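You operate a simulated robot arm through the tools that you are given. There is no shell and no other tool. Be economical: measure what you need, move in short steps, check, and stop when the job is done.

The job below is to be done with a simulated two-armed robot. You get a single attempt, and the scene is never put back.

## Task
Shake the dressing till blended, then pour about 50 ml over the potatoes.
Fine: cap on to shake; hold the bottle for its cap; it ends shut where it stood. Set down upright: dressing bottle.

It is judged by the outcome, as a careful person would: the job done as asked, and still so three seconds after it is handed in. It fails if anything else is knocked over, pushed out of place, dropped, spilled or broken. A push-on lid holds only when it is set on centred and level and pressed home; a screw cap is set on level and turned clockwise until tight.

## Robot
Two 7-joint arms with two-finger parallel grippers on one trunk, on a base that drives. Base frame: it is fixed to the floor where the robot stands at the start and does not move with it; the origin is under the middle of the robot, x ahead of it, y to its left, z up; the surface under the hand at the start is at about z = 90. Lengths are in cm, angles in rad, forces in N, time in s.
The left shoulder is at the start at [7, 13.4, 127.6], the right one opposite. With the tool pointing down near the work surface each hand reaches from about 10 to 64 cm from the robot's upright axis, wherever it stands, measured 20 degrees to its own side. Places, roughly: worktop over the base door [60, -30, 90]. Payload 1.57 kg a hand.
Tool frame (each hand has its own): the origin (TCP) lies between the finger pads and is the grasp point; the fingertips stand 3 cm ahead of it; z points along the fingers, y is the line along which they close. The gripper opens to 8 cm. The fingers are 1.7 cm wide and 1.2 cm thick; the gripper's body (4 by 8.2 cm) begins 8 cm behind the TCP.
Orientation is that of the tool frame in the base frame, as [roll, pitch, yaw] about the fixed x, y, z axes, in that order (R = Rz(yaw) Ry(pitch) Rx(roll)). With the fingers straight down and closing along the base's y, the tool's x points along the base's -x, its y along +y and its z along -z.

## Interface
- The arms move only by the tool drive_tool. It takes "left_commands", "right_commands" or both (then of equal length, played together; a hand with none holds still); each is a list of rows, each a list of 7 numbers: the turn, a rotation vector about the base's x, y, z in rad, then the shift along the base's x, y, z in cm, then the gripper command, from -1 (fully open) to 1 (shut), values between in proportion. In form: [[rx, ry, rz, x, y, z, grip], ...]. A call has 1 to 20 rows; each row shifts and turns the commanded pose from where the row before left it. Each row takes 0.2 s and may step no farther than 5 cm and 0.15 rad from the row before; otherwise, or with a gripper value out of range, the whole call is refused. Where a pose cannot be reached the arm comes as near as it can. A force on the tool above 40 N (or 10 N above the force at the start of the call, whichever is more), or a blocked arm, ends the call early, and 0.2 s more pass. The fingers move at their own pace (about 15.3 cm/s each) and stop on an object; they squeeze with about 32 N. The grip force told is the motor's: it shows also when the fingers shut on nothing. Time passes only in rows, and 0.2 s behind the last, so rows that do not move let the fingers close. The reply holds the time, the measured pose of the TCP, the force on the tool along the base axes, the opening and the grip force, in the units named above and with some noise, with the torque about the TCP (base axes, N m) and any sound that the robot's microphone picked up.
- Cameras (640 x 400 px; columns grow to the right, rows downward): "scene" is now at [15.52, -1.74, 149.78]; the picture's right is [-0.20, -0.98, 0.00], its down [-0.59, 0.12, -0.80] and it looks along [0.78, -0.16, -0.60] (base axes); focal length 244 px, centre (320, 200). "left" rides on the left gripper at [7.2, 0.7, -12.2] in its tool frame; the picture's right is [-0.09, 1.00, 0.00], its down [-0.84, -0.08, -0.54] and it looks along [-0.54, -0.05, 0.84] (tool axes); focal length 238 px, centre (320, 200). "right" rides on the right gripper at [7.2, -0.7, -12.2] in its tool frame; the picture's right is [0.09, 1.00, 0.00], its down [-0.84, 0.08, -0.54] and it looks along [-0.54, 0.05, 0.84] (tool axes); focal length 238 px, centre (320, 200).
- grab_frame(camera): a new picture of that camera. It takes no simulated time.
- slide_trunk(by): slides the trunk up (or, below 0, down) by that many cm; the arms and the scene camera ride with it, the base frame stays. It gives what a move gives, with no picture.
- base_move(legs): drives the robot by 1 to 6 legs, each [ahead, left, turn to the left] in cm, cm and rad, along the robot's own axes; the way and the turn of a leg run together, so that a leg with both is an arc; at most 150 cm and 3.142 rad a leg. The arms and the cameras ride along, it lands a little off, and it stops where it bumps. It gives what a move gives.
- pan_tilt(pan, tilt): turns the head with the scene camera to pan (to the left, within 1.501 rad either way) and tilt (down, from -0.506 to 1.204), counted from straight ahead of the robot. It gives what a move gives.
- measure_at(camera, pixels): for up to 12 pixels [column, row] of the newest picture of that camera ("zoom" is the newest enlarged one), the place [x, y, z] in the base frame of the surface seen there, good to about 0.3 cm, but the place of the scene camera against the robot may be out by one fixed shift of up to 2.5 cm in any direction. It takes no simulated time.
- inspect(camera, box): a new picture of the part [left, top, right, bottom] of that camera's present view, enlarged. It takes no simulated time.
- hand_in(): hands the job in; it is judged then, once.

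Work in short steps. Measure before you move; look again where a grasp or a placing could have gone wrong, and mend it. You have 80 turns and 58 pictures in all, those below and enlarged ones among them. Open the grippers and draw the arms clear of the work before you hand the job in, unless the task says otherwise; then end with one line.

The tools are called as name(argument=value, ...) on one line, values as JSON. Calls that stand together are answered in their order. drive_tool: Moves the arms, as the interface text tells. Its arguments: {"type":"object","properties":{"left_commands":{"type":"array","items":{"type":"array","items":{"type":"number"}}},"right_commands":{"type":"array","items":{"type":"array","items":{"type":"number"}}}},"required":[]} The other tools are called the same way: slide_trunk (by) slides the trunk up or down; base_move (legs) drives the base; pan_tilt (pan, tilt) turns the head that bears the scene camera; grab_frame (camera) takes a picture; measure_at (camera, pixels) gives the place of the surface under pixels of a picture; inspect (camera, box) takes an enlarged picture of a part of a camera's view; hand_in () hands the job in.

At the start:

```text
time_s: 0.0
left_tcp_pos: [41.0, 18.65, 132.16]
left_ee_rot: [-3.141, 0.002, -3.141]
left_force: [-0.1, -0.6, 0.0]
left_moment: [0.0, -0.01, -0.02]
left_grip_width: 8.0
left_gripper_force: 0.1
right_tcp_pos: [48.23, -21.13, 131.84]
right_ee_rot: [-3.142, -0.001, 3.139]
right_force: [0.2, 0.6, 0.4]
right_moment: [-0.01, -0.01, 0.0]
right_grip_width: 8.01
right_gripper_force: 0.0
trunk travel left (down, up): [-85.0, 9.0]
robot x, y, heading: [0.14, 0.38, -0.004]
head pan, tilt: [-0.199, 0.644]
```

scene: 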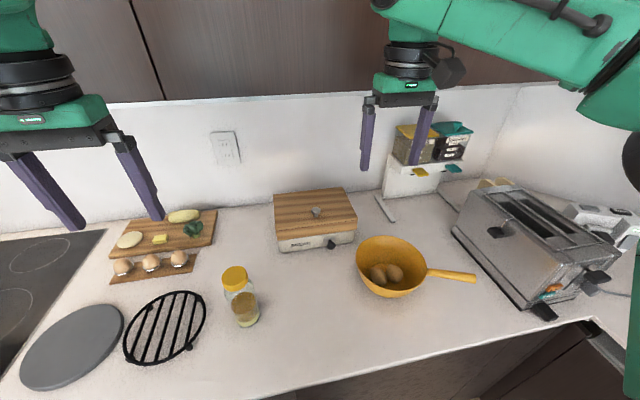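
right: 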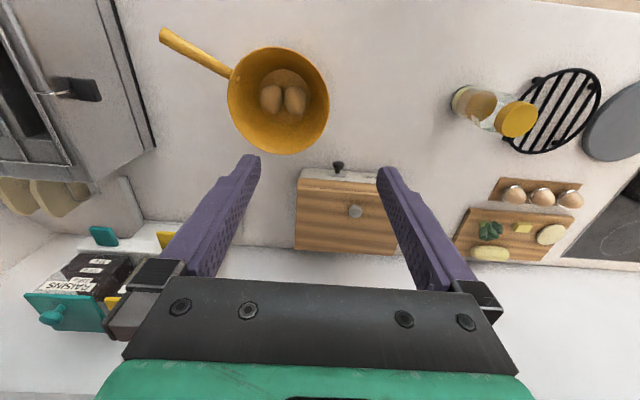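
left: 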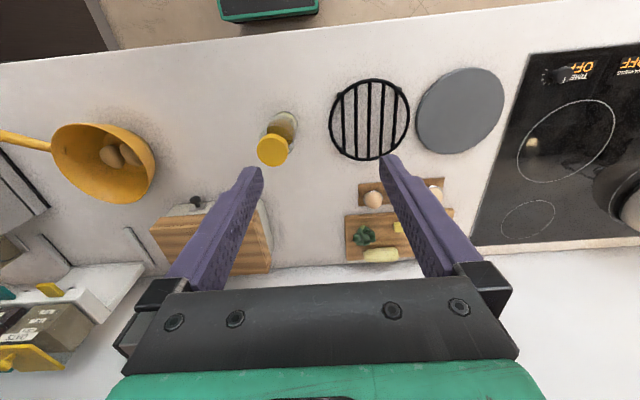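

I see the bottle with a yellow cap near scene (240,295) and the yellow pan with potatoes near (390,270). I'll enlarge both and measure.

inspect(camera="scene", box=[190, 240, 310, 350])

measure_at(camera="scene", pixels=[[234, 275], [236, 284], [245, 305], [247, 325], [225, 320], [380, 275], [358, 255], [426, 270], [388, 240], [385, 294], [474, 279]])

measure_at(camera="left", pixels=[[272, 150], [284, 118], [290, 125], [255, 120], [100, 160], [118, 157], [60, 150], [155, 170], [110, 125], [105, 200]])

measure_at(camera="right", pixels=[[518, 120], [475, 103], [455, 103], [455, 130], [272, 97], [295, 97], [230, 100], [327, 100], [278, 49], [278, 152], [165, 38]])

```text
3.64 times, centred on (250, 295) of scene
```

zoom: 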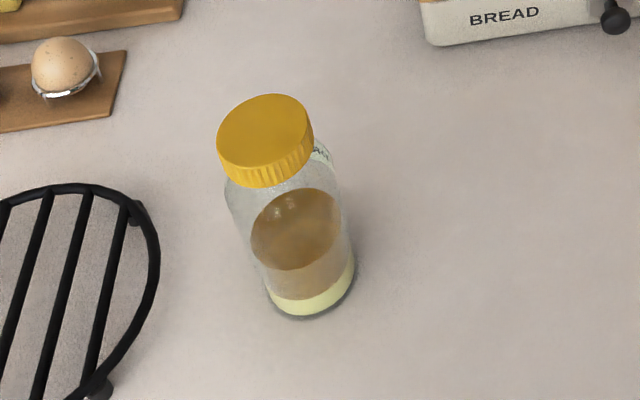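

```text
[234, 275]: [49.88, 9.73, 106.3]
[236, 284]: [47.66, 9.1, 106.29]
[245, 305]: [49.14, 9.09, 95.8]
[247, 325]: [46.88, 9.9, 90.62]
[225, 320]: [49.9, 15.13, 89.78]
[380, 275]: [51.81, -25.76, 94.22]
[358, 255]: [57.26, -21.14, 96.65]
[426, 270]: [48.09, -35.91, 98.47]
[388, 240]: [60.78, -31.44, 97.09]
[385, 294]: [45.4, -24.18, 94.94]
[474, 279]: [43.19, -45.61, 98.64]
```

```text
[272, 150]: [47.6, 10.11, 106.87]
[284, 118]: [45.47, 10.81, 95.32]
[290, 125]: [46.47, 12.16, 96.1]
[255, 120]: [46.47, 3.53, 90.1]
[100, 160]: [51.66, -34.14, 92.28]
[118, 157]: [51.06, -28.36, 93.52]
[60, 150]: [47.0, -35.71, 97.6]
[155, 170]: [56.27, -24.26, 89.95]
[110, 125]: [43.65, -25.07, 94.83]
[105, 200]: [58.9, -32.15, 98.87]
```

```text
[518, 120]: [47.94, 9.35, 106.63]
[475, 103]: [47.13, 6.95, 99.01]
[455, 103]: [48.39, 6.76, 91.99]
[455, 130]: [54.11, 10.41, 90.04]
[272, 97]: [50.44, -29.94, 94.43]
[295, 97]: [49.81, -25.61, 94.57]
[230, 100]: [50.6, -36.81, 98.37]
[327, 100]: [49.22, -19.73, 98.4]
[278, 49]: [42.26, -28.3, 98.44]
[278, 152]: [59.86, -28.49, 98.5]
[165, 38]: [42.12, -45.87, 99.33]
```

The bottle axis is near (47.9, 9.5) with its cap top at z≈106.5, and the pan is centred near (51,-28.5) with its rim at z≈98.5. I'll measure the bottle's edges and look closer from the left camera.

measure_at(camera="zoom", pixels=[[222, 140], [308, 115], [265, 100], [260, 185], [265, 165], [232, 205], [340, 190], [347, 240], [260, 260], [310, 312], [275, 298], [295, 195]])

inspect(camera="left", box=[230, 90, 330, 180])

inspect(camera="scene", box=[340, 220, 490, 310])

```text
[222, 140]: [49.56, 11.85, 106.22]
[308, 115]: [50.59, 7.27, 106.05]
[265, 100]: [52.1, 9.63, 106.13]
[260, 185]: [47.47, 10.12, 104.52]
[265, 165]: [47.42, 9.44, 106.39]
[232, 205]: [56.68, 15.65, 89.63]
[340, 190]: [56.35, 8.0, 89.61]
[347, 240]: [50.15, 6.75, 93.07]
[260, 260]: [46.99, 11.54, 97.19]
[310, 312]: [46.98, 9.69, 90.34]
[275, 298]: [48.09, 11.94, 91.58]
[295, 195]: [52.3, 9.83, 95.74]
```

```text
4.44 times, centred on (280, 135) of left
```

zoom: 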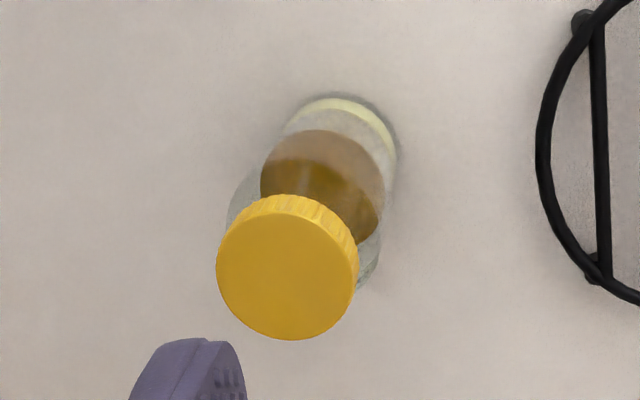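

```text
4.27 times, centred on (415, 265) of scene
```

zoom: 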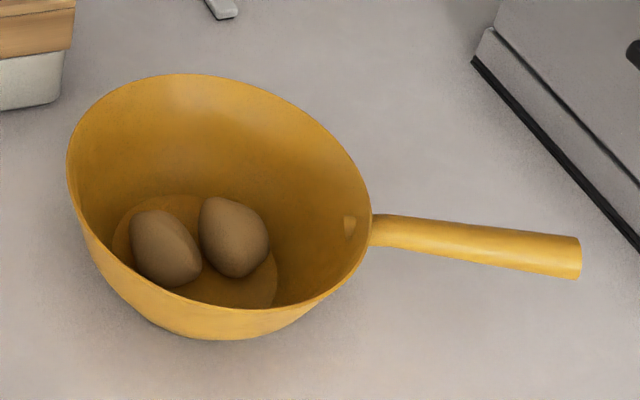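

I'll check the cutting board to be sure which objects are the potatoes.

inspect(camera="scene", box=[95, 195, 235, 290])

measure_at(camera="left", pixels=[[275, 150], [275, 136], [290, 112], [330, 50], [270, 50], [333, 120], [345, 95]])

```text
4.21 times, centred on (165, 242) of scene
```

zoom: 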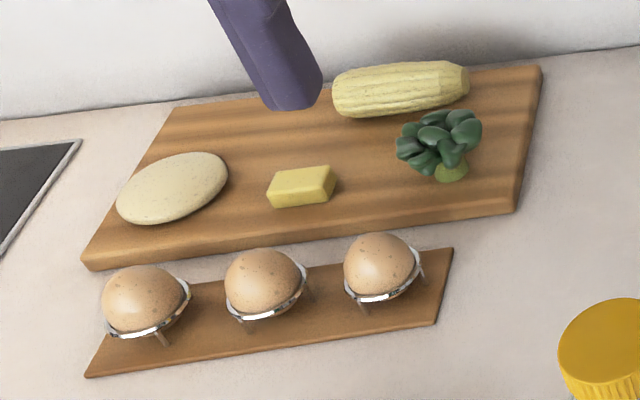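

```text
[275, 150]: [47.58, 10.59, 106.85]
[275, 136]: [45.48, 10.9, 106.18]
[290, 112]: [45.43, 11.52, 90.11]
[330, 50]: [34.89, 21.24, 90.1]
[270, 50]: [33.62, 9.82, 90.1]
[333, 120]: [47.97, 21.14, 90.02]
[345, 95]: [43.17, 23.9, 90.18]
```

The potatoes are the two brown ones in the pan. The left hand will take the bottle body from the front-left (tool yawed -45°, 30° below horizontal), so first I rotate it at height.

drive_tool(left_commands=[[0, 0, -0.131, 0, 0, -1, -1], [0, 0, -0.131, 0, 0, -1, -1], [0, 0, -0.131, 0, 0, -1, -1], [0, 0, -0.131, 0, 0, -1, -1], [0, 0, -0.131, 0, 0, -1, -1], [0, 0, -0.131, 0, 0, -1, -1], [-0.0926, -0.0926, 0, 0, 0, -1, -1], [-0.0926, -0.0926, 0, 0, 0, -1, -1], [-0.0926, -0.0926, 0, 0, 0, -1, -1], [-0.0926, -0.0926, 0, 0, 0, -1, -1], [-0.0926, -0.0926, 0, 0, 0, -1, -1], [-0.0926, -0.0926, 0, 0, 0, -1, -1], [-0.0926, -0.0926, 0, 0, 0, -1, -1], [-0.0926, -0.0926, 0, 0, 0, -1, -1], [0, 0, 0, 0, 0, 0, -1]])

```text
time_s: 3.2
left_tcp_pos: [43.4, 19.08, 119.62]
left_ee_rot: [-3.124, 0.982, 2.35]
left_force: [-0.5, -0.6, -0.5]
left_moment: [-0.04, -0.02, 0.03]
left_grip_width: 8.0
left_gripper_force: 0.1
left hand out of reach, approached as far as the arm can: row 12, 13, 14
right_tcp_pos: [48.37, -21.06, 131.84]
right_ee_rot: [3.141, 0.0, 3.14]
right_force: [0.1, 0.0, 0.0]
right_moment: [0.0, 0.0, 0.03]
right_grip_width: 8.01
right_gripper_force: 0.0
trunk travel left (down, up): [-85.0, 9.0]
robot x, y, heading: [0.06, 0.2, -0.003]
head pan, tilt: [-0.199, 0.644]
```

The tilt almost reached its goal (pitch 0.98). I go down to the pre-grasp behind the bottle.

drive_tool(left_commands=[[0, 0, 0, 0, 0, -3, -1], [0, 0, 0, 0, 0, -3, -1], [0, 0, 0, 0, 0, -3, -1], [0, 0, 0, 0, -1, -3, -1], [0, 0, 0, 0, -1, -3, -1], [0, 0, 0, 0, 0, 0, -1]])

grab_frame(camera="left")

grab_frame(camera="scene")

```text
time_s: 4.6
left_tcp_pos: [43.44, 17.16, 104.81]
left_ee_rot: [-3.129, 0.981, 2.349]
left_force: [0.0, -0.6, -0.4]
left_moment: [0.02, 0.02, 0.01]
left_grip_width: 8.01
left_gripper_force: 0.0
right_tcp_pos: [48.31, -21.03, 131.94]
right_ee_rot: [-3.141, 0.0, 3.139]
right_force: [-1.2, 0.1, -0.8]
right_moment: [0.01, 0.02, 0.02]
right_grip_width: 7.98
right_gripper_force: 0.0
trunk travel left (down, up): [-85.0, 9.0]
robot x, y, heading: [-0.33, 0.11, 0.001]
head pan, tilt: [-0.199, 0.644]
```

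```text
50 pictures are left
```

left: 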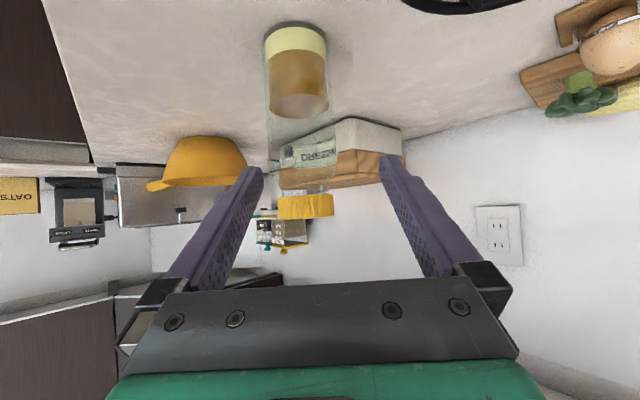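

```text
49 pictures are left
```

scene: 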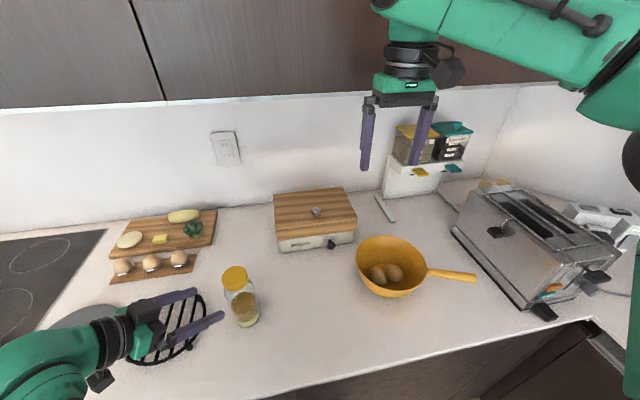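

The left camera shows the bottle upside-down between the fingers: base at row ~27, liquid top ~row 112, cap rows 195-218. I measure these edges.

measure_at(camera="left", pixels=[[295, 32], [296, 52], [298, 90], [299, 110], [268, 70], [325, 70], [305, 198], [305, 210], [282, 208], [330, 205], [310, 150], [320, 180]])

inspect(camera="left", box=[230, 10, 370, 230])

```text
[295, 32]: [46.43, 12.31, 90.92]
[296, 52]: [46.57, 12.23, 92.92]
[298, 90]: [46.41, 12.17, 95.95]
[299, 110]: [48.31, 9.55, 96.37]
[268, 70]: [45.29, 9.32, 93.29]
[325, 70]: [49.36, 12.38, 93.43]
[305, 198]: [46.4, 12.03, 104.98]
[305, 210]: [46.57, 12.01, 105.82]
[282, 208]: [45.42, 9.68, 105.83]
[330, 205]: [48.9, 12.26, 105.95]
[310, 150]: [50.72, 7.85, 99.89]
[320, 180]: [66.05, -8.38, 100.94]
```

```text
1.82 times, centred on (300, 120) of left
```

zoom: 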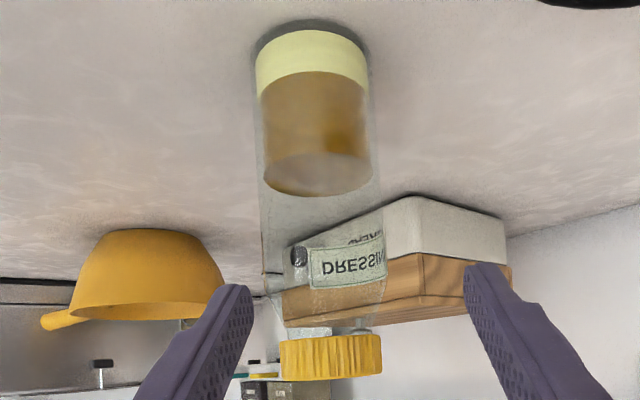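

The bottle axis comes out near (48.2, 10.3) with radius ≈2.65 and liquid up to z≈96.4. I centre laterally, then advance along the tool axis, fingers still open.

drive_tool(left_commands=[[0, 0, 0, -1.05, -1.05, -2.3, -1], [0, 0, 0, 0, 0, 0, -1], [0, 0, 0, 1.16, -1.16, -1.1, -1], [0, 0, 0, 1.16, -1.16, -1.1, -1], [0, 0, 0, 1.16, -1.16, -1.1, -1], [0, 0, 0, 0, 0, 0, -1]])

grab_frame(camera="left")

```text
time_s: 6.0
left_tcp_pos: [45.94, 12.38, 98.97]
left_ee_rot: [-3.126, 0.983, 2.352]
left_force: [-0.2, -0.1, 0.3]
left_moment: [0.01, 0.0, -0.02]
left_grip_width: 8.0
left_gripper_force: 0.0
right_tcp_pos: [48.15, -20.99, 131.78]
right_ee_rot: [3.141, 0.0, 3.139]
right_force: [0.2, 0.1, 0.0]
right_moment: [0.05, -0.03, -0.02]
right_grip_width: 8.0
right_gripper_force: 0.0
trunk travel left (down, up): [-85.0, 9.0]
robot x, y, heading: [-0.24, -0.07, 0.002]
head pan, tilt: [-0.199, 0.644]
```

```text
47 pictures are left
```

left: 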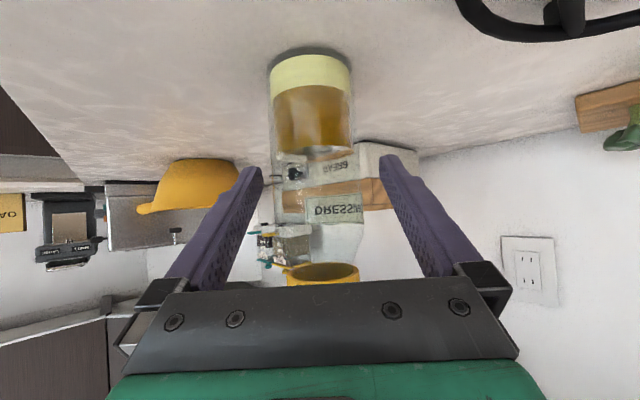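

The bottle is centred between the fingers (col ~316 vs 320). I go the last 3 cm and close.

drive_tool(left_commands=[[0, 0, 0, 1.12, -1.04, -1.0, -1], [0, 0, 0, 1.12, -1.04, -1.0, -1], [0, 0, 0, 0, 0, 0, -1], [0, 0, 0, 0, 0, 0, 0.5], [0, 0, 0, 0, 0, 0, 1], [0, 0, 0, 0, 0, 0, 1]])

grab_frame(camera="scene")

```text
time_s: 7.4
left_tcp_pos: [48.11, 10.16, 97.01]
left_ee_rot: [-3.126, 0.98, 2.352]
left_force: [-0.3, 1.5, -0.5]
left_moment: [0.09, 0.0, 0.03]
left_grip_width: 6.33
left_gripper_force: 32.3
right_tcp_pos: [48.25, -21.01, 131.82]
right_ee_rot: [3.141, 0.0, 3.139]
right_force: [0.6, -0.5, -0.1]
right_moment: [-0.04, -0.02, -0.01]
right_grip_width: 8.0
right_gripper_force: 0.1
trunk travel left (down, up): [-85.0, 9.0]
robot x, y, heading: [0.01, -0.12, 0.002]
head pan, tilt: [-0.199, 0.644]
```

```text
46 pictures are left
```

scene: 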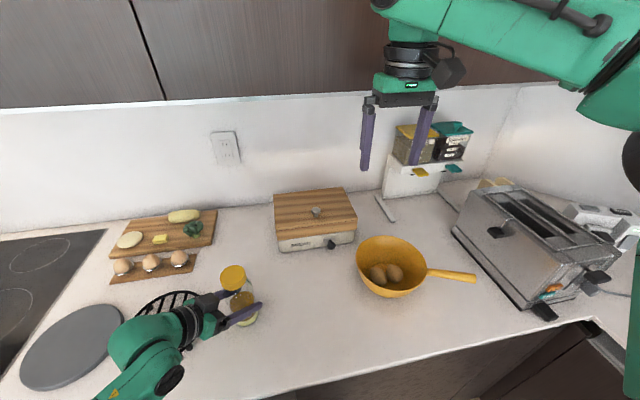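

Gripped (6.3 cm wide, 32 N). I lift straight up and check weight.

drive_tool(left_commands=[[0, 0, 0, 0, 0, 2, 1], [0, 0, 0, 0, 0, 3, 1], [0, 0, 0, 0, 0, 4, 1], [0, 0, 0, -1, 0, 4, 1], [0, 0, 0, -1, 0, 4, 1], [0, 0, 0, 0, 0, 0, 1], [0, 0, 0, 0, 0, 0, 1], [0, 0, 0, 0, 0, 0, 1]])

```text
time_s: 9.2
left_tcp_pos: [46.22, 10.44, 114.07]
left_ee_rot: [-3.126, 0.981, 2.352]
left_force: [-0.5, -0.3, -3.9]
left_moment: [0.02, -0.04, 0.0]
left_grip_width: 6.33
left_gripper_force: 32.4
right_tcp_pos: [48.35, -21.08, 131.79]
right_ee_rot: [-3.141, -0.001, 3.139]
right_force: [0.5, 0.0, -0.2]
right_moment: [0.0, 0.03, 0.04]
right_grip_width: 7.99
right_gripper_force: 0.0
trunk travel left (down, up): [-85.0, 9.0]
robot x, y, heading: [0.07, -0.01, 0.004]
head pan, tilt: [-0.199, 0.644]
```

The weight is ≈3.9 N and the bottle is held firmly and capped. Now a shake, up and down.

drive_tool(left_commands=[[0, 0, 0, 0, 0, 4, 1], [0, 0, 0, 0, 0, -4, 1], [0, 0, 0, 0, 0, 4, 1], [0, 0, 0, 0, 0, -4, 1], [0, 0, 0, 0, 0, 4, 1], [0, 0, 0, 0, 0, -4, 1], [0, 0, 0, 0, 0, 4, 1], [0, 0, 0, 0, 0, -4, 1], [0, 0, 0, 0, 0, 4, 1], [0, 0, 0, 0, 0, -4, 1], [0, 0, 0, 0, 0, 4, 1], [0, 0, 0, 0, 0, -4, 1], [0, 0, 0, 0, 0, 4, 1], [0, 0, 0, 0, 0, -4, 1], [0, 0, 0, 0, 0, 4, 1], [0, 0, 0, 0, 0, -4, 1], [0, 0, 0, 0, 0, 4, 1], [0, 0, 0, 0, 0, -4, 1], [0, 0, 0, 0, 0, 4, 1], [0, 0, 0, 0, 0, -4, 1]])

grab_frame(camera="left")

```text
time_s: 13.4
left_tcp_pos: [46.17, 10.64, 114.06]
left_ee_rot: [-3.126, 0.983, 2.354]
left_force: [0.1, 0.0, -2.6]
left_moment: [0.0, 0.0, 0.01]
left_grip_width: 6.31
left_gripper_force: 31.5
right_tcp_pos: [48.46, -20.99, 131.8]
right_ee_rot: [-3.141, -0.001, 3.139]
right_force: [-0.5, 0.0, 0.4]
right_moment: [-0.01, 0.02, -0.01]
right_grip_width: 7.97
right_gripper_force: 0.0
trunk travel left (down, up): [-85.0, 9.0]
robot x, y, heading: [0.02, -0.1, 0.004]
head pan, tilt: [-0.199, 0.644]
```

```text
45 pictures are left
```

left: 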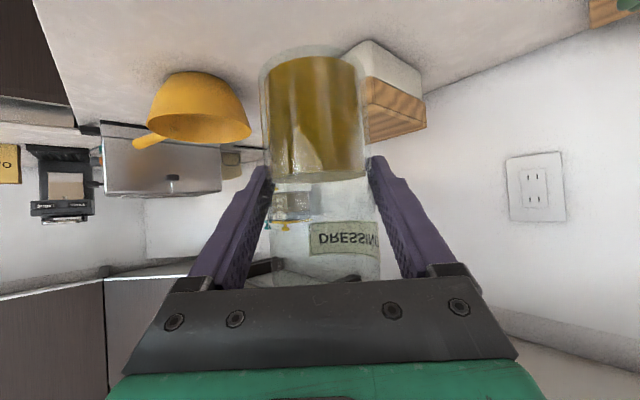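

The pale layer is gone. I enlarge to confirm it is uniform.

inspect(camera="left", box=[240, 35, 400, 195])

measure_at(camera="left", pixels=[[316, 60], [315, 120], [316, 165], [318, 178], [318, 50], [345, 240]])

```text
2.50 times, centred on (320, 115) of left
```

zoom: 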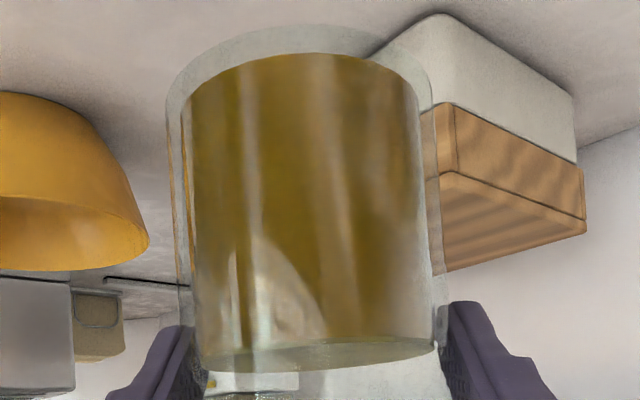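

```text
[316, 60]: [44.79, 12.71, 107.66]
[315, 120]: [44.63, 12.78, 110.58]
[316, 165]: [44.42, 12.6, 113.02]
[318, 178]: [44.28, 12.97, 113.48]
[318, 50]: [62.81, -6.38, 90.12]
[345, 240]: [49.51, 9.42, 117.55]
```

It is uniform. I give it a few more shakes for certainty, then I'll set it back where it stood for the cap work.

drive_tool(left_commands=[[0, 0, 0, 0, 0, 4.5, 1], [0, 0, 0, 0, 0, -4.5, 1], [0, 0, 0, 0, 0, 4.5, 1], [0, 0, 0, 0, 0, -4.5, 1], [0, 0, 0, 0, 0, 4.5, 1], [0, 0, 0, 0, 0, -4.5, 1], [0, 0, 0, 0, 0, 4.5, 1], [0, 0, 0, 0, 0, -4.5, 1], [0, 0, 0, 0, 0, 4.5, 1], [0, 0, 0, 0, 0, -4.5, 1], [0, 0, 0, 0, 0, 4.5, 1], [0, 0, 0, 0, 0, -4.5, 1], [0, 0, 0, 0, 0, 0, 1], [0, 0, 0, 0, 0, 0, 1], [0, 0, 0, 0, 0, 0, 1], [0, 0, 0, 0, 0, 0, 1]])

drive_tool(left_commands=[[0, 0, 0, 0.9, -0.2, -3, 1], [0, 0, 0, 1, -0.2, -3, 1], [0, 0, 0, 0, 0, -3, 1], [0, 0, 0, 0, 0, -3, 1], [0, 0, 0, 0, 0, -2, 1], [0, 0, 0, 0, 0, -2, 1], [0, 0, 0, 0, 0, 0, 1], [0, 0, 0, 0, 0, 0, 1]])

```text
time_s: 16.8
left_tcp_pos: [46.15, 10.41, 113.98]
left_ee_rot: [-3.124, 0.981, 2.351]
left_force: [0.1, -0.4, -3.4]
left_moment: [0.02, 0.03, 0.01]
left_grip_width: 6.32
left_gripper_force: 32.2
right_tcp_pos: [48.42, -21.04, 131.75]
right_ee_rot: [3.14, -0.001, 3.14]
right_force: [-0.5, 0.5, -0.6]
right_moment: [-0.02, -0.02, -0.03]
right_grip_width: 7.98
right_gripper_force: 0.0
trunk travel left (down, up): [-85.0, 9.0]
robot x, y, heading: [0.02, -0.18, 0.002]
head pan, tilt: [-0.199, 0.644]
```

```text
time_s: 18.6
left_tcp_pos: [47.97, 9.87, 97.88]
left_ee_rot: [-3.127, 0.982, 2.353]
left_force: [0.3, -1.2, -3.6]
left_moment: [0.02, 0.05, -0.01]
left_grip_width: 6.3
left_gripper_force: 32.0
right_tcp_pos: [48.38, -21.01, 131.75]
right_ee_rot: [3.141, 0.0, 3.138]
right_force: [-0.7, -0.2, 0.4]
right_moment: [0.02, -0.03, 0.03]
right_grip_width: 7.99
right_gripper_force: 0.0
trunk travel left (down, up): [-85.0, 9.0]
robot x, y, heading: [0.31, 0.26, -0.004]
head pan, tilt: [-0.199, 0.644]
```

It is still 0.9 cm up; I lower until it rests. The right hand meanwhile starts toward the point above the cap, at height.

drive_tool(left_commands=[[0, 0, 0, 0, 0.1, -0.4, 1], [0, 0, 0, 0, 0.1, -0.3, 1], [0, 0, 0, 0, 0.1, -0.2, 1], [0, 0, 0, 0, 0, 0, 1], [0, 0, 0, 0, 0, 0, 1], [0, 0, 0, 0, 0, 0, 1], [0, 0, 0, 0, 0, 0, 1], [0, 0, 0, 0, 0, 0, 1]], right_commands=[[0, 0, 0, 0, 4.5, -1, -1], [0, 0, 0, 0, 4.5, -1, -1], [0, 0, 0, 0, 4.5, -1, -1], [0, 0, 0, 0, 4.5, -1, -1], [0, 0, 0, 0, 4.5, -1, -1], [0, 0, 0, 0, 4.5, -1, -1], [0, 0, 0, 0, 3.5, -1, -1], [0, 0, 0, 0, 0, 0, -1]])

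grab_frame(camera="right")

grab_frame(camera="scene")

```text
time_s: 20.4
left_tcp_pos: [48.0, 10.26, 96.99]
left_ee_rot: [-3.125, 0.98, 2.353]
left_force: [-0.4, 0.6, -1.7]
left_moment: [0.02, 0.02, 0.01]
left_grip_width: 6.31
left_gripper_force: 31.7
right_tcp_pos: [46.27, -10.93, 126.73]
right_ee_rot: [-3.141, -0.001, 3.141]
right_force: [-0.1, -0.3, -0.6]
right_moment: [0.01, 0.02, 0.02]
right_grip_width: 7.99
right_gripper_force: 0.0
right hand out of reach, approached as far as the arm can: row 2, 3, 4, 5, 6, 7
trunk travel left (down, up): [-85.0, 9.0]
robot x, y, heading: [-0.12, -0.3, 0.002]
head pan, tilt: [-0.199, 0.644]
```

```text
43 pictures are left
```

right: 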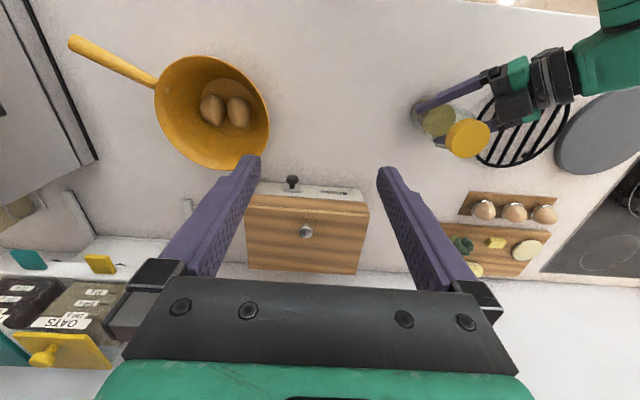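

```text
42 pictures are left
```

scene: 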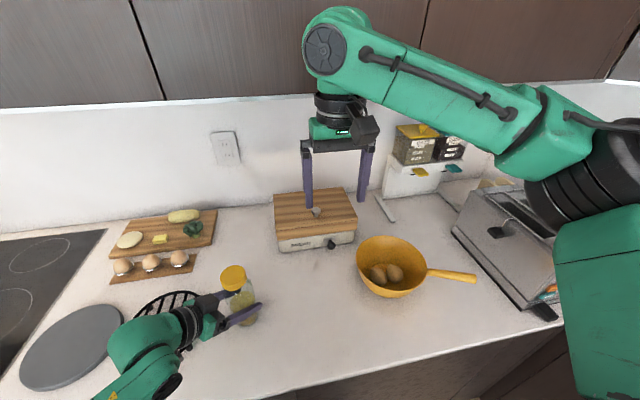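

The right arm can't cross to y=+10 (it stopped at y=-11). I'll bring the held bottle to the middle instead: lift it and carry it right and toward me, and see how far both hands reach.

drive_tool(left_commands=[[0, 0, 0, 0, 0, 3, 1], [0, 0, 0, 0, 0, 3, 1], [0, 0, 0, -1, -3, 0, 1], [0, 0, 0, -1, -3, 0, 1], [0, 0, 0, -1, -3, 0, 1], [0, 0, 0, 0, -3, 0, 1], [0, 0, 0, 0, -3, 0, 1], [0, 0, 0, 0, -3, 0, 1], [0, 0, 0, 0, 0, 0, 1], [0, 0, 0, 0, 0, 0, 1]], right_commands=[[0, 0, 0, 0, 0, 0, -1], [0, 0, 0, 0, 0, 0, -1], [0, 0, 0, -1, 2, 0, -1], [0, 0, 0, -1, 2, 0, -1], [0, 0, 0, -1, 2, 0, -1], [0, 0, 0, 0, 0, 0, -1], [0, 0, 0, 0, 0, 0, -1], [0, 0, 0, 0, 0, 0, -1], [0, 0, 0, 0, 0, 0, -1], [0, 0, 0, 0, 0, 0, -1]])

grab_frame(camera="scene")

```text
time_s: 22.6
left_tcp_pos: [45.18, -7.79, 102.93]
left_ee_rot: [-3.126, 0.98, 2.35]
left_force: [0.2, 0.4, -3.2]
left_moment: [0.0, 0.02, -0.01]
left_grip_width: 6.3
left_gripper_force: 31.8
right_tcp_pos: [45.38, -10.08, 126.88]
right_ee_rot: [-3.142, 0.001, 3.141]
right_force: [-0.4, 0.2, 1.0]
right_moment: [0.0, 0.01, 0.0]
right_grip_width: 7.99
right_gripper_force: 0.1
right hand out of reach, approached as far as the arm can: row 3, 4, 5
trunk travel left (down, up): [-85.0, 9.0]
robot x, y, heading: [-0.18, -0.16, 0.004]
head pan, tilt: [-0.199, 0.644]
```

```text
41 pictures are left
```

scene: 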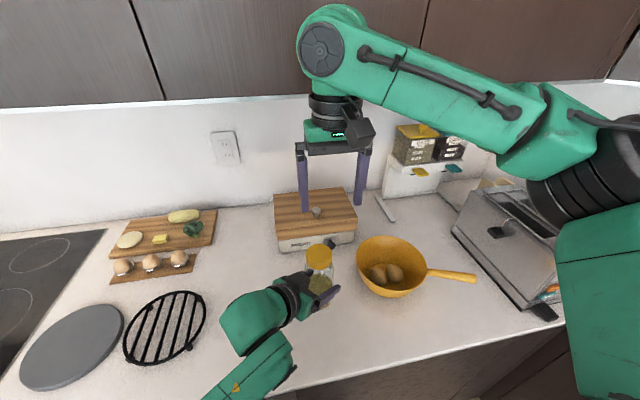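

Both can meet near (43,-14). I carry the bottle there and lower it to the counter (TCP z≈97), then look with the right camera.

drive_tool(left_commands=[[0, 0, 0, -1.1, -3.1, 0, 1], [0, 0, 0, -1.1, -3.1, 0, 1], [0, 0, 0, 0, 0, -2, 1], [0, 0, 0, 0, 0, -2, 1], [0, 0, 0, 0, 0, -1, 1], [0, 0, 0, 0, 0, -0.6, 1], [0, 0, 0, 0, 0, -0.3, 1], [0, 0, 0, 0, 0, 0, 1], [0, 0, 0, 0, 0, 0, 1]], right_commands=[[0, 0, 0, 0, -1, 0, -1], [0, 0, 0, 0, -1, 0, -1], [0, 0, 0, 0, -1, 0, -1], [0, 0, 0, -1, -1, 0, -1], [0, 0, 0, -1, 0, 0, -1], [0, 0, 0, 0, 0, 0, -1], [0, 0, 0, 0, 0, 0, -1], [0, 0, 0, 0, 0, 0, -1], [0, 0, 0, 0, 0, 0, -1]])

grab_frame(camera="right")

```text
time_s: 24.6
left_tcp_pos: [42.93, -13.8, 97.01]
left_ee_rot: [-3.124, 0.981, 2.352]
left_force: [-0.4, 0.7, -2.5]
left_moment: [0.02, 0.02, 0.01]
left_grip_width: 6.27
left_gripper_force: 31.7
right_tcp_pos: [43.44, -14.11, 126.71]
right_ee_rot: [3.141, 0.0, 3.14]
right_force: [0.2, 0.1, 0.5]
right_moment: [0.01, -0.01, -0.02]
right_grip_width: 8.0
right_gripper_force: 0.0
trunk travel left (down, up): [-85.0, 9.0]
robot x, y, heading: [-0.21, -0.02, 0.0]
head pan, tilt: [-0.199, 0.644]
```

```text
40 pictures are left
```

right: 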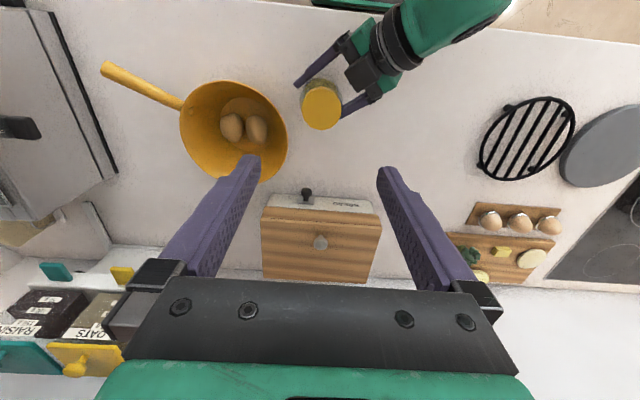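

The cap is at (322,107) in the right view. I measure its centre and edges.

measure_at(camera="right", pixels=[[322, 107], [304, 107], [339, 107], [322, 90], [322, 125], [322, 110], [371, 93], [303, 80]])

measure_at(camera="right", pixels=[[320, 105], [324, 112], [308, 115], [335, 115], [318, 80]])

```text
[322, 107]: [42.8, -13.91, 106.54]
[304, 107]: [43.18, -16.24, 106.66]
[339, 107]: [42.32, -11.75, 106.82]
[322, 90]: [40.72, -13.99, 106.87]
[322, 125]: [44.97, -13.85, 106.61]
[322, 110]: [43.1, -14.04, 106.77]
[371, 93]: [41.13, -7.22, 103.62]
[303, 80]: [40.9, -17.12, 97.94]
```

```text
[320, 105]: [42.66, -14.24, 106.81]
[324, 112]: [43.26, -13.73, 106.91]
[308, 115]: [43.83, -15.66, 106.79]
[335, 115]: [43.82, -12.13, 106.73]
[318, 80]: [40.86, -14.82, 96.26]
```

The cap is centred at (42.85,-13.95), top z≈106.7, ~4.7 cm wide. I pre-turn the right hand clockwise (-1.35 rad) at height while centring and lowering partway.

drive_tool(right_commands=[[0, 0, -0.15, -0.29, 0.08, -1.5, -1], [0, 0, -0.15, -0.3, 0.08, -1.5, -1], [0, 0, -0.15, 0, 0, -1.5, -1], [0, 0, -0.15, 0, 0, -1.5, -1], [0, 0, -0.15, 0, 0, -1.5, -1], [0, 0, -0.15, 0, 0, -1.5, -1], [0, 0, -0.15, 0, 0, -1.5, -1], [0, 0, -0.15, 0, 0, -1.5, -1], [0, 0, -0.15, 0, 0, -1.5, -1], [0, 0, 0, 0, 0, -1, -1], [0, 0, 0, 0, 0, 0, -1]])

grab_frame(camera="right")

```text
time_s: 27.0
left_tcp_pos: [42.91, -13.81, 97.19]
left_ee_rot: [-3.125, 0.981, 2.351]
left_force: [0.3, -0.4, -3.4]
left_moment: [0.02, 0.01, -0.01]
left_grip_width: 6.29
left_gripper_force: 31.8
right_tcp_pos: [42.65, -13.94, 112.37]
right_ee_rot: [3.141, -0.001, 1.792]
right_force: [0.8, -0.6, -0.8]
right_moment: [-0.02, 0.02, -0.02]
right_grip_width: 8.02
right_gripper_force: 0.1
trunk travel left (down, up): [-85.0, 9.0]
robot x, y, heading: [0.37, -0.04, 0.002]
head pan, tilt: [-0.199, 0.644]
```

```text
39 pictures are left
```

right: 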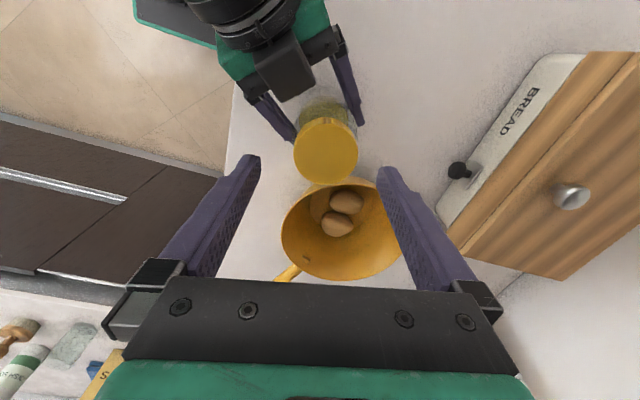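

Rotation is fine. I lower the left a hair so the bottle rests, lower the right to z≈107.4 around the cap, and close.

drive_tool(left_commands=[[0, 0, 0, 0, 0, -0.2, 1], [0, 0, 0, 0, 0, -0.1, 1], [0, 0, 0, 0, 0, 0, 1], [0, 0, 0, 0, 0, 0, 1], [0, 0, 0, 0, 0, 0, 1]], right_commands=[[0, 0, 0, 0.1, 0, -1.5, -1], [0, 0, 0, 0.1, 0, -1.5, -1], [0, 0, 0, 0, 0, -1, -1], [0, 0, 0, 0, 0, -1, -1], [0, 0, 0, 0, 0, 0, -1]])

grab_frame(camera="right")

```text
time_s: 28.2
left_tcp_pos: [42.83, -13.85, 97.11]
left_ee_rot: [-3.128, 0.987, 2.35]
left_force: [4.5, 0.2, 10.0]
left_moment: [0.39, -0.23, -0.15]
left_grip_width: 6.32
left_gripper_force: 32.3
right_tcp_pos: [42.85, -13.95, 107.31]
right_ee_rot: [-3.141, 0.0, 1.791]
right_force: [0.3, 0.3, -0.2]
right_moment: [0.0, 0.01, -0.01]
right_grip_width: 8.01
right_gripper_force: 0.0
trunk travel left (down, up): [-85.0, 9.0]
robot x, y, heading: [-0.29, -0.17, -0.0]
head pan, tilt: [-0.199, 0.644]
```

```text
38 pictures are left
```

right: 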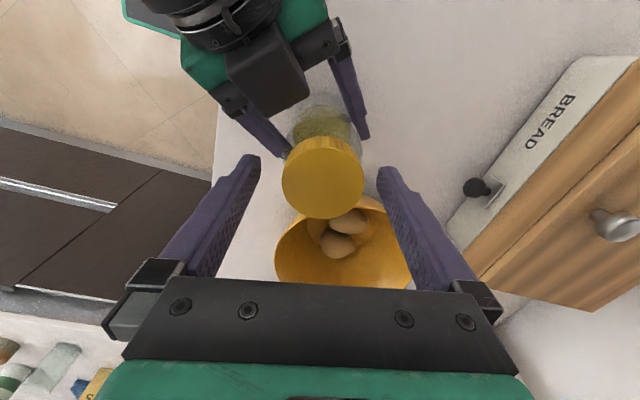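

The cap is centred between the right fingers (col ~322) and the bottle rests on the counter. I close on the cap.

drive_tool(left_commands=[[0, 0, 0, 0, 0, 0.08, 1], [0, 0, 0, 0, 0, 0, 1], [0, 0, 0, 0, 0, 0, 1], [0, 0, 0, 0, 0, 0, 1]], right_commands=[[0, 0, 0, 0, 0, 0, 0], [0, 0, 0, 0, 0, 0, 1], [0, 0, 0, 0, 0, 0, 1], [0, 0, 0, 0, 0, 0, 1]])

```text
time_s: 29.2
left_tcp_pos: [42.7, -13.84, 96.96]
left_ee_rot: [-3.124, 0.983, 2.353]
left_force: [-8.6, 2.9, 11.6]
left_moment: [-0.21, -0.74, -0.07]
left_grip_width: 6.32
left_gripper_force: 32.2
right_tcp_pos: [42.9, -14.01, 107.47]
right_ee_rot: [3.14, 0.001, 1.791]
right_force: [11.2, -3.9, -1.6]
right_moment: [0.04, -0.46, 0.01]
right_grip_width: 5.08
right_gripper_force: 31.7
trunk travel left (down, up): [-85.0, 9.0]
robot x, y, heading: [0.16, 0.05, 0.001]
head pan, tilt: [-0.199, 0.644]
```

The cap is gripped at 5.08 cm with a small side load. I ease it by 0.1 cm and start turning counter-clockwise.

drive_tool(right_commands=[[0, 0, 0, 0.12, -0.03, 0, 1], [0, 0, 0.1, 0, 0, 0, 1], [0, 0, 0.12, 0, 0, 0, 1], [0, 0, 0.12, 0, 0, 0, 1], [0, 0, 0.12, 0, 0, 0, 1], [0, 0, 0.12, 0, 0, 0, 1], [0, 0, 0.12, 0, 0, 0, 1], [0, 0, 0, 0, 0, 0, 1]])

```text
time_s: 31.0
left_tcp_pos: [42.75, -13.85, 96.98]
left_ee_rot: [-3.128, 0.983, 2.352]
left_force: [7.8, -6.2, 5.8]
left_moment: [0.23, 0.58, 0.06]
left_grip_width: 6.3
left_gripper_force: 31.6
right_tcp_pos: [42.81, -14.08, 107.33]
right_ee_rot: [3.141, -0.001, 2.492]
right_force: [-7.2, 4.1, 1.3]
right_moment: [0.05, 0.41, -0.02]
right_grip_width: 5.05
right_gripper_force: 32.3
trunk travel left (down, up): [-85.0, 9.0]
robot x, y, heading: [0.01, 0.32, -0.003]
head pan, tilt: [-0.199, 0.644]
```

It turned 0.7 rad with low torque. I continue to the end of this stroke.

drive_tool(right_commands=[[0, 0, 0.13, 0, 0, 0.01, 1], [0, 0, 0.13, 0, 0, 0.01, 1], [0, 0, 0.13, 0, 0, 0.01, 1], [0, 0, 0.13, 0, 0, 0.01, 1], [0, 0, 0.13, 0, 0, 0.01, 1], [0, 0, 0.13, 0, 0, 0.01, 1], [0, 0, 0.13, 0, 0, 0.01, 1], [0, 0, 0.13, 0, 0, 0.01, 1], [0, 0, 0.13, 0, 0, 0.01, 1], [0, 0, 0.13, 0, 0, 0.01, 1], [0, 0, 0.13, 0, 0, 0.01, 1], [0, 0, 0.13, 0, 0, 0.01, 1], [0, 0, 0.13, 0, 0, 0.01, 1], [0, 0, 0.13, 0, 0, 0.01, 1], [0, 0, 0, 0, 0, 0, 1]])

grab_frame(camera="right")

```text
time_s: 34.2
left_tcp_pos: [42.8, -13.73, 96.93]
left_ee_rot: [-3.128, 0.983, 2.351]
left_force: [-0.1, 22.7, 8.1]
left_moment: [-0.81, -0.28, -0.02]
left_grip_width: 6.32
left_gripper_force: 31.9
right_tcp_pos: [43.02, -13.97, 107.46]
right_ee_rot: [-3.139, -0.003, -1.969]
right_force: [1.3, -20.3, 1.1]
right_moment: [-0.95, -0.14, 0.01]
right_grip_width: 5.07
right_gripper_force: 32.5
trunk travel left (down, up): [-85.0, 9.0]
robot x, y, heading: [0.22, 0.36, 0.002]
head pan, tilt: [-0.199, 0.644]
```

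```text
37 pictures are left
```

right: 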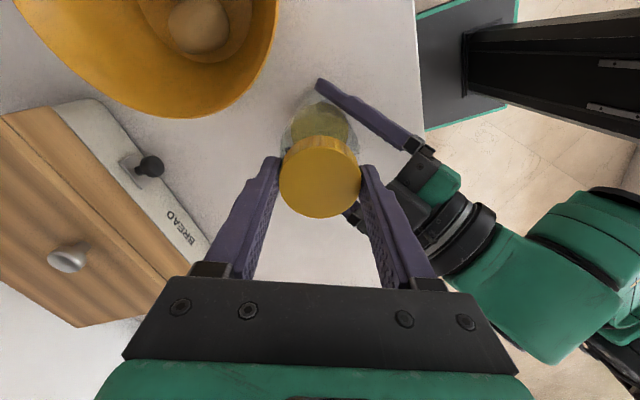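

2.5 rad turned. I release, wind back 2.5 rad with the fingers slightly open, and regrip (correcting y by about -0.1 for the side load).

drive_tool(right_commands=[[0, 0, 0, 0, 0, 0, -0.8], [0, 0, 0, 0, 0, 0, -0.8], [0, 0, -0.147, 0, 0, 0, -0.8], [0, 0, -0.147, 0, 0, 0, -0.8], [0, 0, -0.147, 0, 0, 0, -0.8], [0, 0, -0.147, 0, 0, 0, -0.8], [0, 0, -0.147, 0, 0, 0, -0.8], [0, 0, -0.147, 0, 0, 0, -0.8], [0, 0, -0.147, 0, 0, 0, -0.8], [0, 0, -0.147, 0, 0, 0, -0.8], [0, 0, -0.147, 0, 0, 0, -0.8], [0, 0, -0.147, 0, 0, 0, -0.8], [0, 0, -0.147, 0, 0, 0, -0.8], [0, 0, -0.147, 0, 0, 0, -0.8], [0, 0, -0.147, 0, 0, 0, -0.8], [0, 0, -0.147, 0, 0, 0, -0.8], [0, 0, -0.147, 0, 0, 0, -0.8], [0, 0, -0.147, 0, 0, 0, -0.8], [0, 0, -0.147, 0, 0, 0, -0.8], [0, 0, 0, 0, 0, 0, -0.8]])

inspect(camera="right", box=[220, 80, 420, 240])

measure_at(camera="zoom", pixels=[[320, 240], [220, 240], [440, 240], [320, 300], [320, 170]])

```text
time_s: 38.4
left_tcp_pos: [42.76, -13.91, 97.09]
left_ee_rot: [-3.126, 0.983, 2.351]
left_force: [0.5, -0.4, 2.4]
left_moment: [0.13, 0.04, 0.02]
left_grip_width: 6.3
left_gripper_force: 32.1
right_tcp_pos: [43.05, -13.97, 107.53]
right_ee_rot: [-3.14, -0.002, 1.813]
right_force: [0.4, 0.4, 0.0]
right_moment: [0.02, -0.02, 0.01]
right_grip_width: 7.2
right_gripper_force: 0.0
trunk travel left (down, up): [-85.0, 9.0]
robot x, y, heading: [-0.27, 0.16, 0.002]
head pan, tilt: [-0.199, 0.644]
```

```text
2.50 times, centred on (320, 160) of right
```

zoom: 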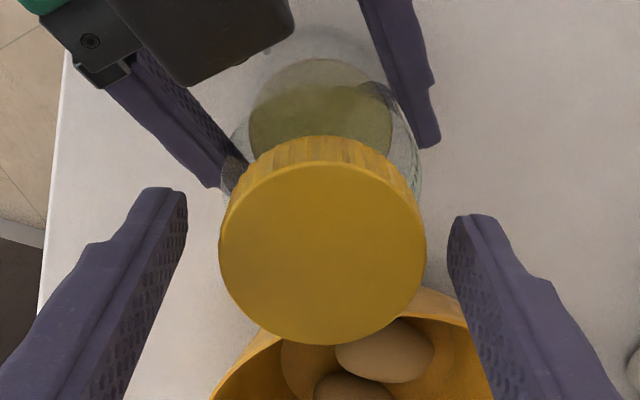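

```text
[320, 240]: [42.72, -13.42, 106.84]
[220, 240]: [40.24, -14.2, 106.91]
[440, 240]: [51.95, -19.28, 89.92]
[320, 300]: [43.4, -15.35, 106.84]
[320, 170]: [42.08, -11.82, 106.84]
```

The cap is still centred and seated; I shift by (-0.2,+0.15), regrip and turn another stroke.

drive_tool(right_commands=[[0, 0, 0, -0.2, 0.12, 0, -0.8], [0, 0, 0, 0, 0, 0, 1], [0, 0, 0, 0, 0, 0, 1], [0, 0, 0, 0, 0, 0, 1], [0, 0, 0.14, 0, 0, 0.01, 1], [0, 0, 0.14, 0, 0, 0.01, 1], [0, 0, 0.14, 0, 0, 0.01, 1], [0, 0, 0.14, 0, 0, 0.01, 1], [0, 0, 0.14, 0, 0, 0.01, 1], [0, 0, 0.14, 0, 0, 0.01, 1], [0, 0, 0.14, 0, 0, 0.01, 1], [0, 0, 0.14, 0, 0, 0.01, 1], [0, 0, 0.14, 0, 0, 0.01, 1], [0, 0, 0.14, 0, 0, 0.01, 1], [0, 0, 0.14, 0, 0, 0.01, 1], [0, 0, 0.14, 0, 0, 0.01, 1], [0, 0, 0.14, 0, 0, 0.01, 1], [0, 0, 0.14, 0, 0, 0.01, 1], [0, 0, 0.14, 0, 0, 0.01, 1], [0, 0, 0, 0, 0, 0, 1]])

```text
time_s: 42.6
left_tcp_pos: [42.86, -13.78, 97.1]
left_ee_rot: [-3.128, 0.981, 2.352]
left_force: [-6.6, 21.2, 5.1]
left_moment: [-0.58, -0.33, -0.02]
left_grip_width: 6.29
left_gripper_force: 32.0
right_tcp_pos: [42.76, -13.9, 107.65]
right_ee_rot: [-3.141, -0.001, -2.367]
right_force: [6.9, -19.5, 1.5]
right_moment: [-1.1, -0.22, -0.02]
right_grip_width: 5.08
right_gripper_force: 32.2
trunk travel left (down, up): [-85.0, 9.0]
robot x, y, heading: [0.01, 0.11, -0.003]
head pan, tilt: [-0.199, 0.644]
```

About 4.6 rad in total now. I try a gentle lift of 0.4 cm to see whether the cap is free.

drive_tool(right_commands=[[0, 0, 0, 0, 0, 0.1, 1], [0, 0, 0, 0, 0, 0.1, 1], [0, 0, 0, 0, 0, 0.1, 1], [0, 0, 0, 0, 0, 0.1, 1], [0, 0, 0, 0, 0, 0, 1]])

```text
time_s: 43.8
left_tcp_pos: [42.96, -14.01, 97.11]
left_ee_rot: [-3.127, 0.986, 2.351]
left_force: [-1.5, 13.8, 13.6]
left_moment: [-0.7, -0.07, -0.04]
left_grip_width: 6.3
left_gripper_force: 31.9
right_tcp_pos: [42.68, -13.93, 107.93]
right_ee_rot: [3.14, -0.002, -2.371]
right_force: [2.4, -15.0, -17.6]
right_moment: [-0.81, -0.09, -0.01]
right_grip_width: 5.11
right_gripper_force: 32.2
trunk travel left (down, up): [-85.0, 9.0]
robot x, y, heading: [0.21, 0.28, 0.003]
head pan, tilt: [-0.199, 0.644]
```

Still threaded (17 N pull-back). I lower again, unclamp, wind back, and take another stroke.

drive_tool(right_commands=[[0, 0, 0, 0, 0, -0.3, 1], [0, 0, 0.13, 0, 0, 0, 1], [0, 0, 0.13, 0, 0, 0, 1], [0, 0, 0.13, 0, 0, 0, 1], [0, 0, 0, 0, 0, 0, -0.8], [0, 0, 0, 0, 0, 0, -0.8], [0, 0, -0.15, 0, 0, 0, -0.8], [0, 0, -0.15, 0, 0, 0, -0.8], [0, 0, -0.15, 0, 0, 0, -0.8], [0, 0, -0.15, 0, 0, 0, -0.8], [0, 0, -0.15, 0, 0, 0, -0.8], [0, 0, -0.15, 0, 0, 0, -0.8], [0, 0, -0.15, 0, 0, 0, -0.8], [0, 0, -0.15, 0, 0, 0, -0.8], [0, 0, -0.15, 0, 0, 0, -0.8], [0, 0, -0.15, 0, 0, 0, -0.8], [0, 0, -0.15, 0, 0, 0, -0.8], [0, 0, -0.15, 0, 0, 0, -0.8], [0, 0, -0.15, 0, 0, 0, -0.8], [0, 0, 0, 0, 0, 0, -0.8]])

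inspect(camera="right", box=[220, 80, 420, 240])

measure_at(camera="zoom", pixels=[[320, 250], [230, 250], [415, 250], [320, 320], [320, 170]])

```text
time_s: 45.5
left_tcp_pos: [42.83, -13.71, 96.94]
left_ee_rot: [-3.125, 0.982, 2.359]
left_force: [-3.5, -0.1, 2.7]
left_moment: [-0.7, 0.04, -0.07]
left_grip_width: 6.29
left_gripper_force: 32.0
right_tcp_pos: [42.51, -14.24, 107.8]
right_ee_rot: [-3.136, -0.008, -2.194]
right_force: [-0.5, -4.9, 9.8]
right_moment: [0.13, 0.27, 0.18]
right_grip_width: 6.87
right_gripper_force: 0.0
trunk travel left (down, up): [-85.0, 9.0]
robot x, y, heading: [-0.01, 0.02, -0.0]
head pan, tilt: [-0.199, 0.644]
stopped in row 8 (right hand): the force on the tool passed its limit at 41 N (the readings are from after the stop); the commanded pose is now the measured one
```

```text
2.50 times, centred on (320, 160) of right
```

zoom: 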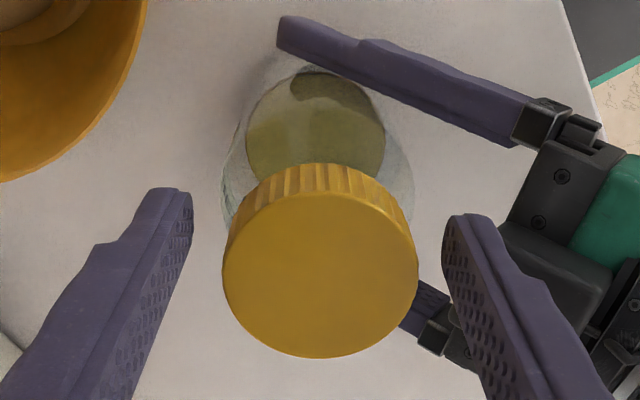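

```text
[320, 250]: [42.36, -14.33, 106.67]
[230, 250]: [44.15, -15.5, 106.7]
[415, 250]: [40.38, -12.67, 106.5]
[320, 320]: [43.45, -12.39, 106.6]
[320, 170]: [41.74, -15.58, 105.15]
```

A 41 N stop on winding back; I look at the scene to see what is touching.

grab_frame(camera="scene")

inspect(camera="scene", box=[250, 190, 420, 340])

```text
34 pictures are left
```

scene: 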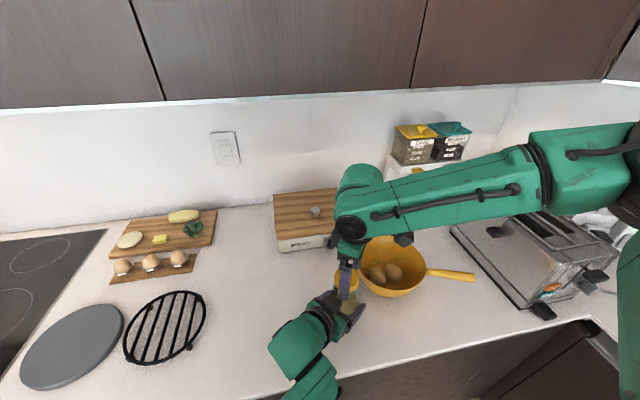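

```text
2.67 times, centred on (335, 265) of scene
```

zoom: 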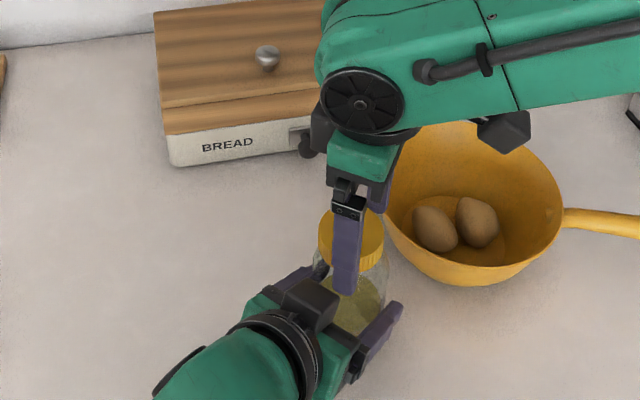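

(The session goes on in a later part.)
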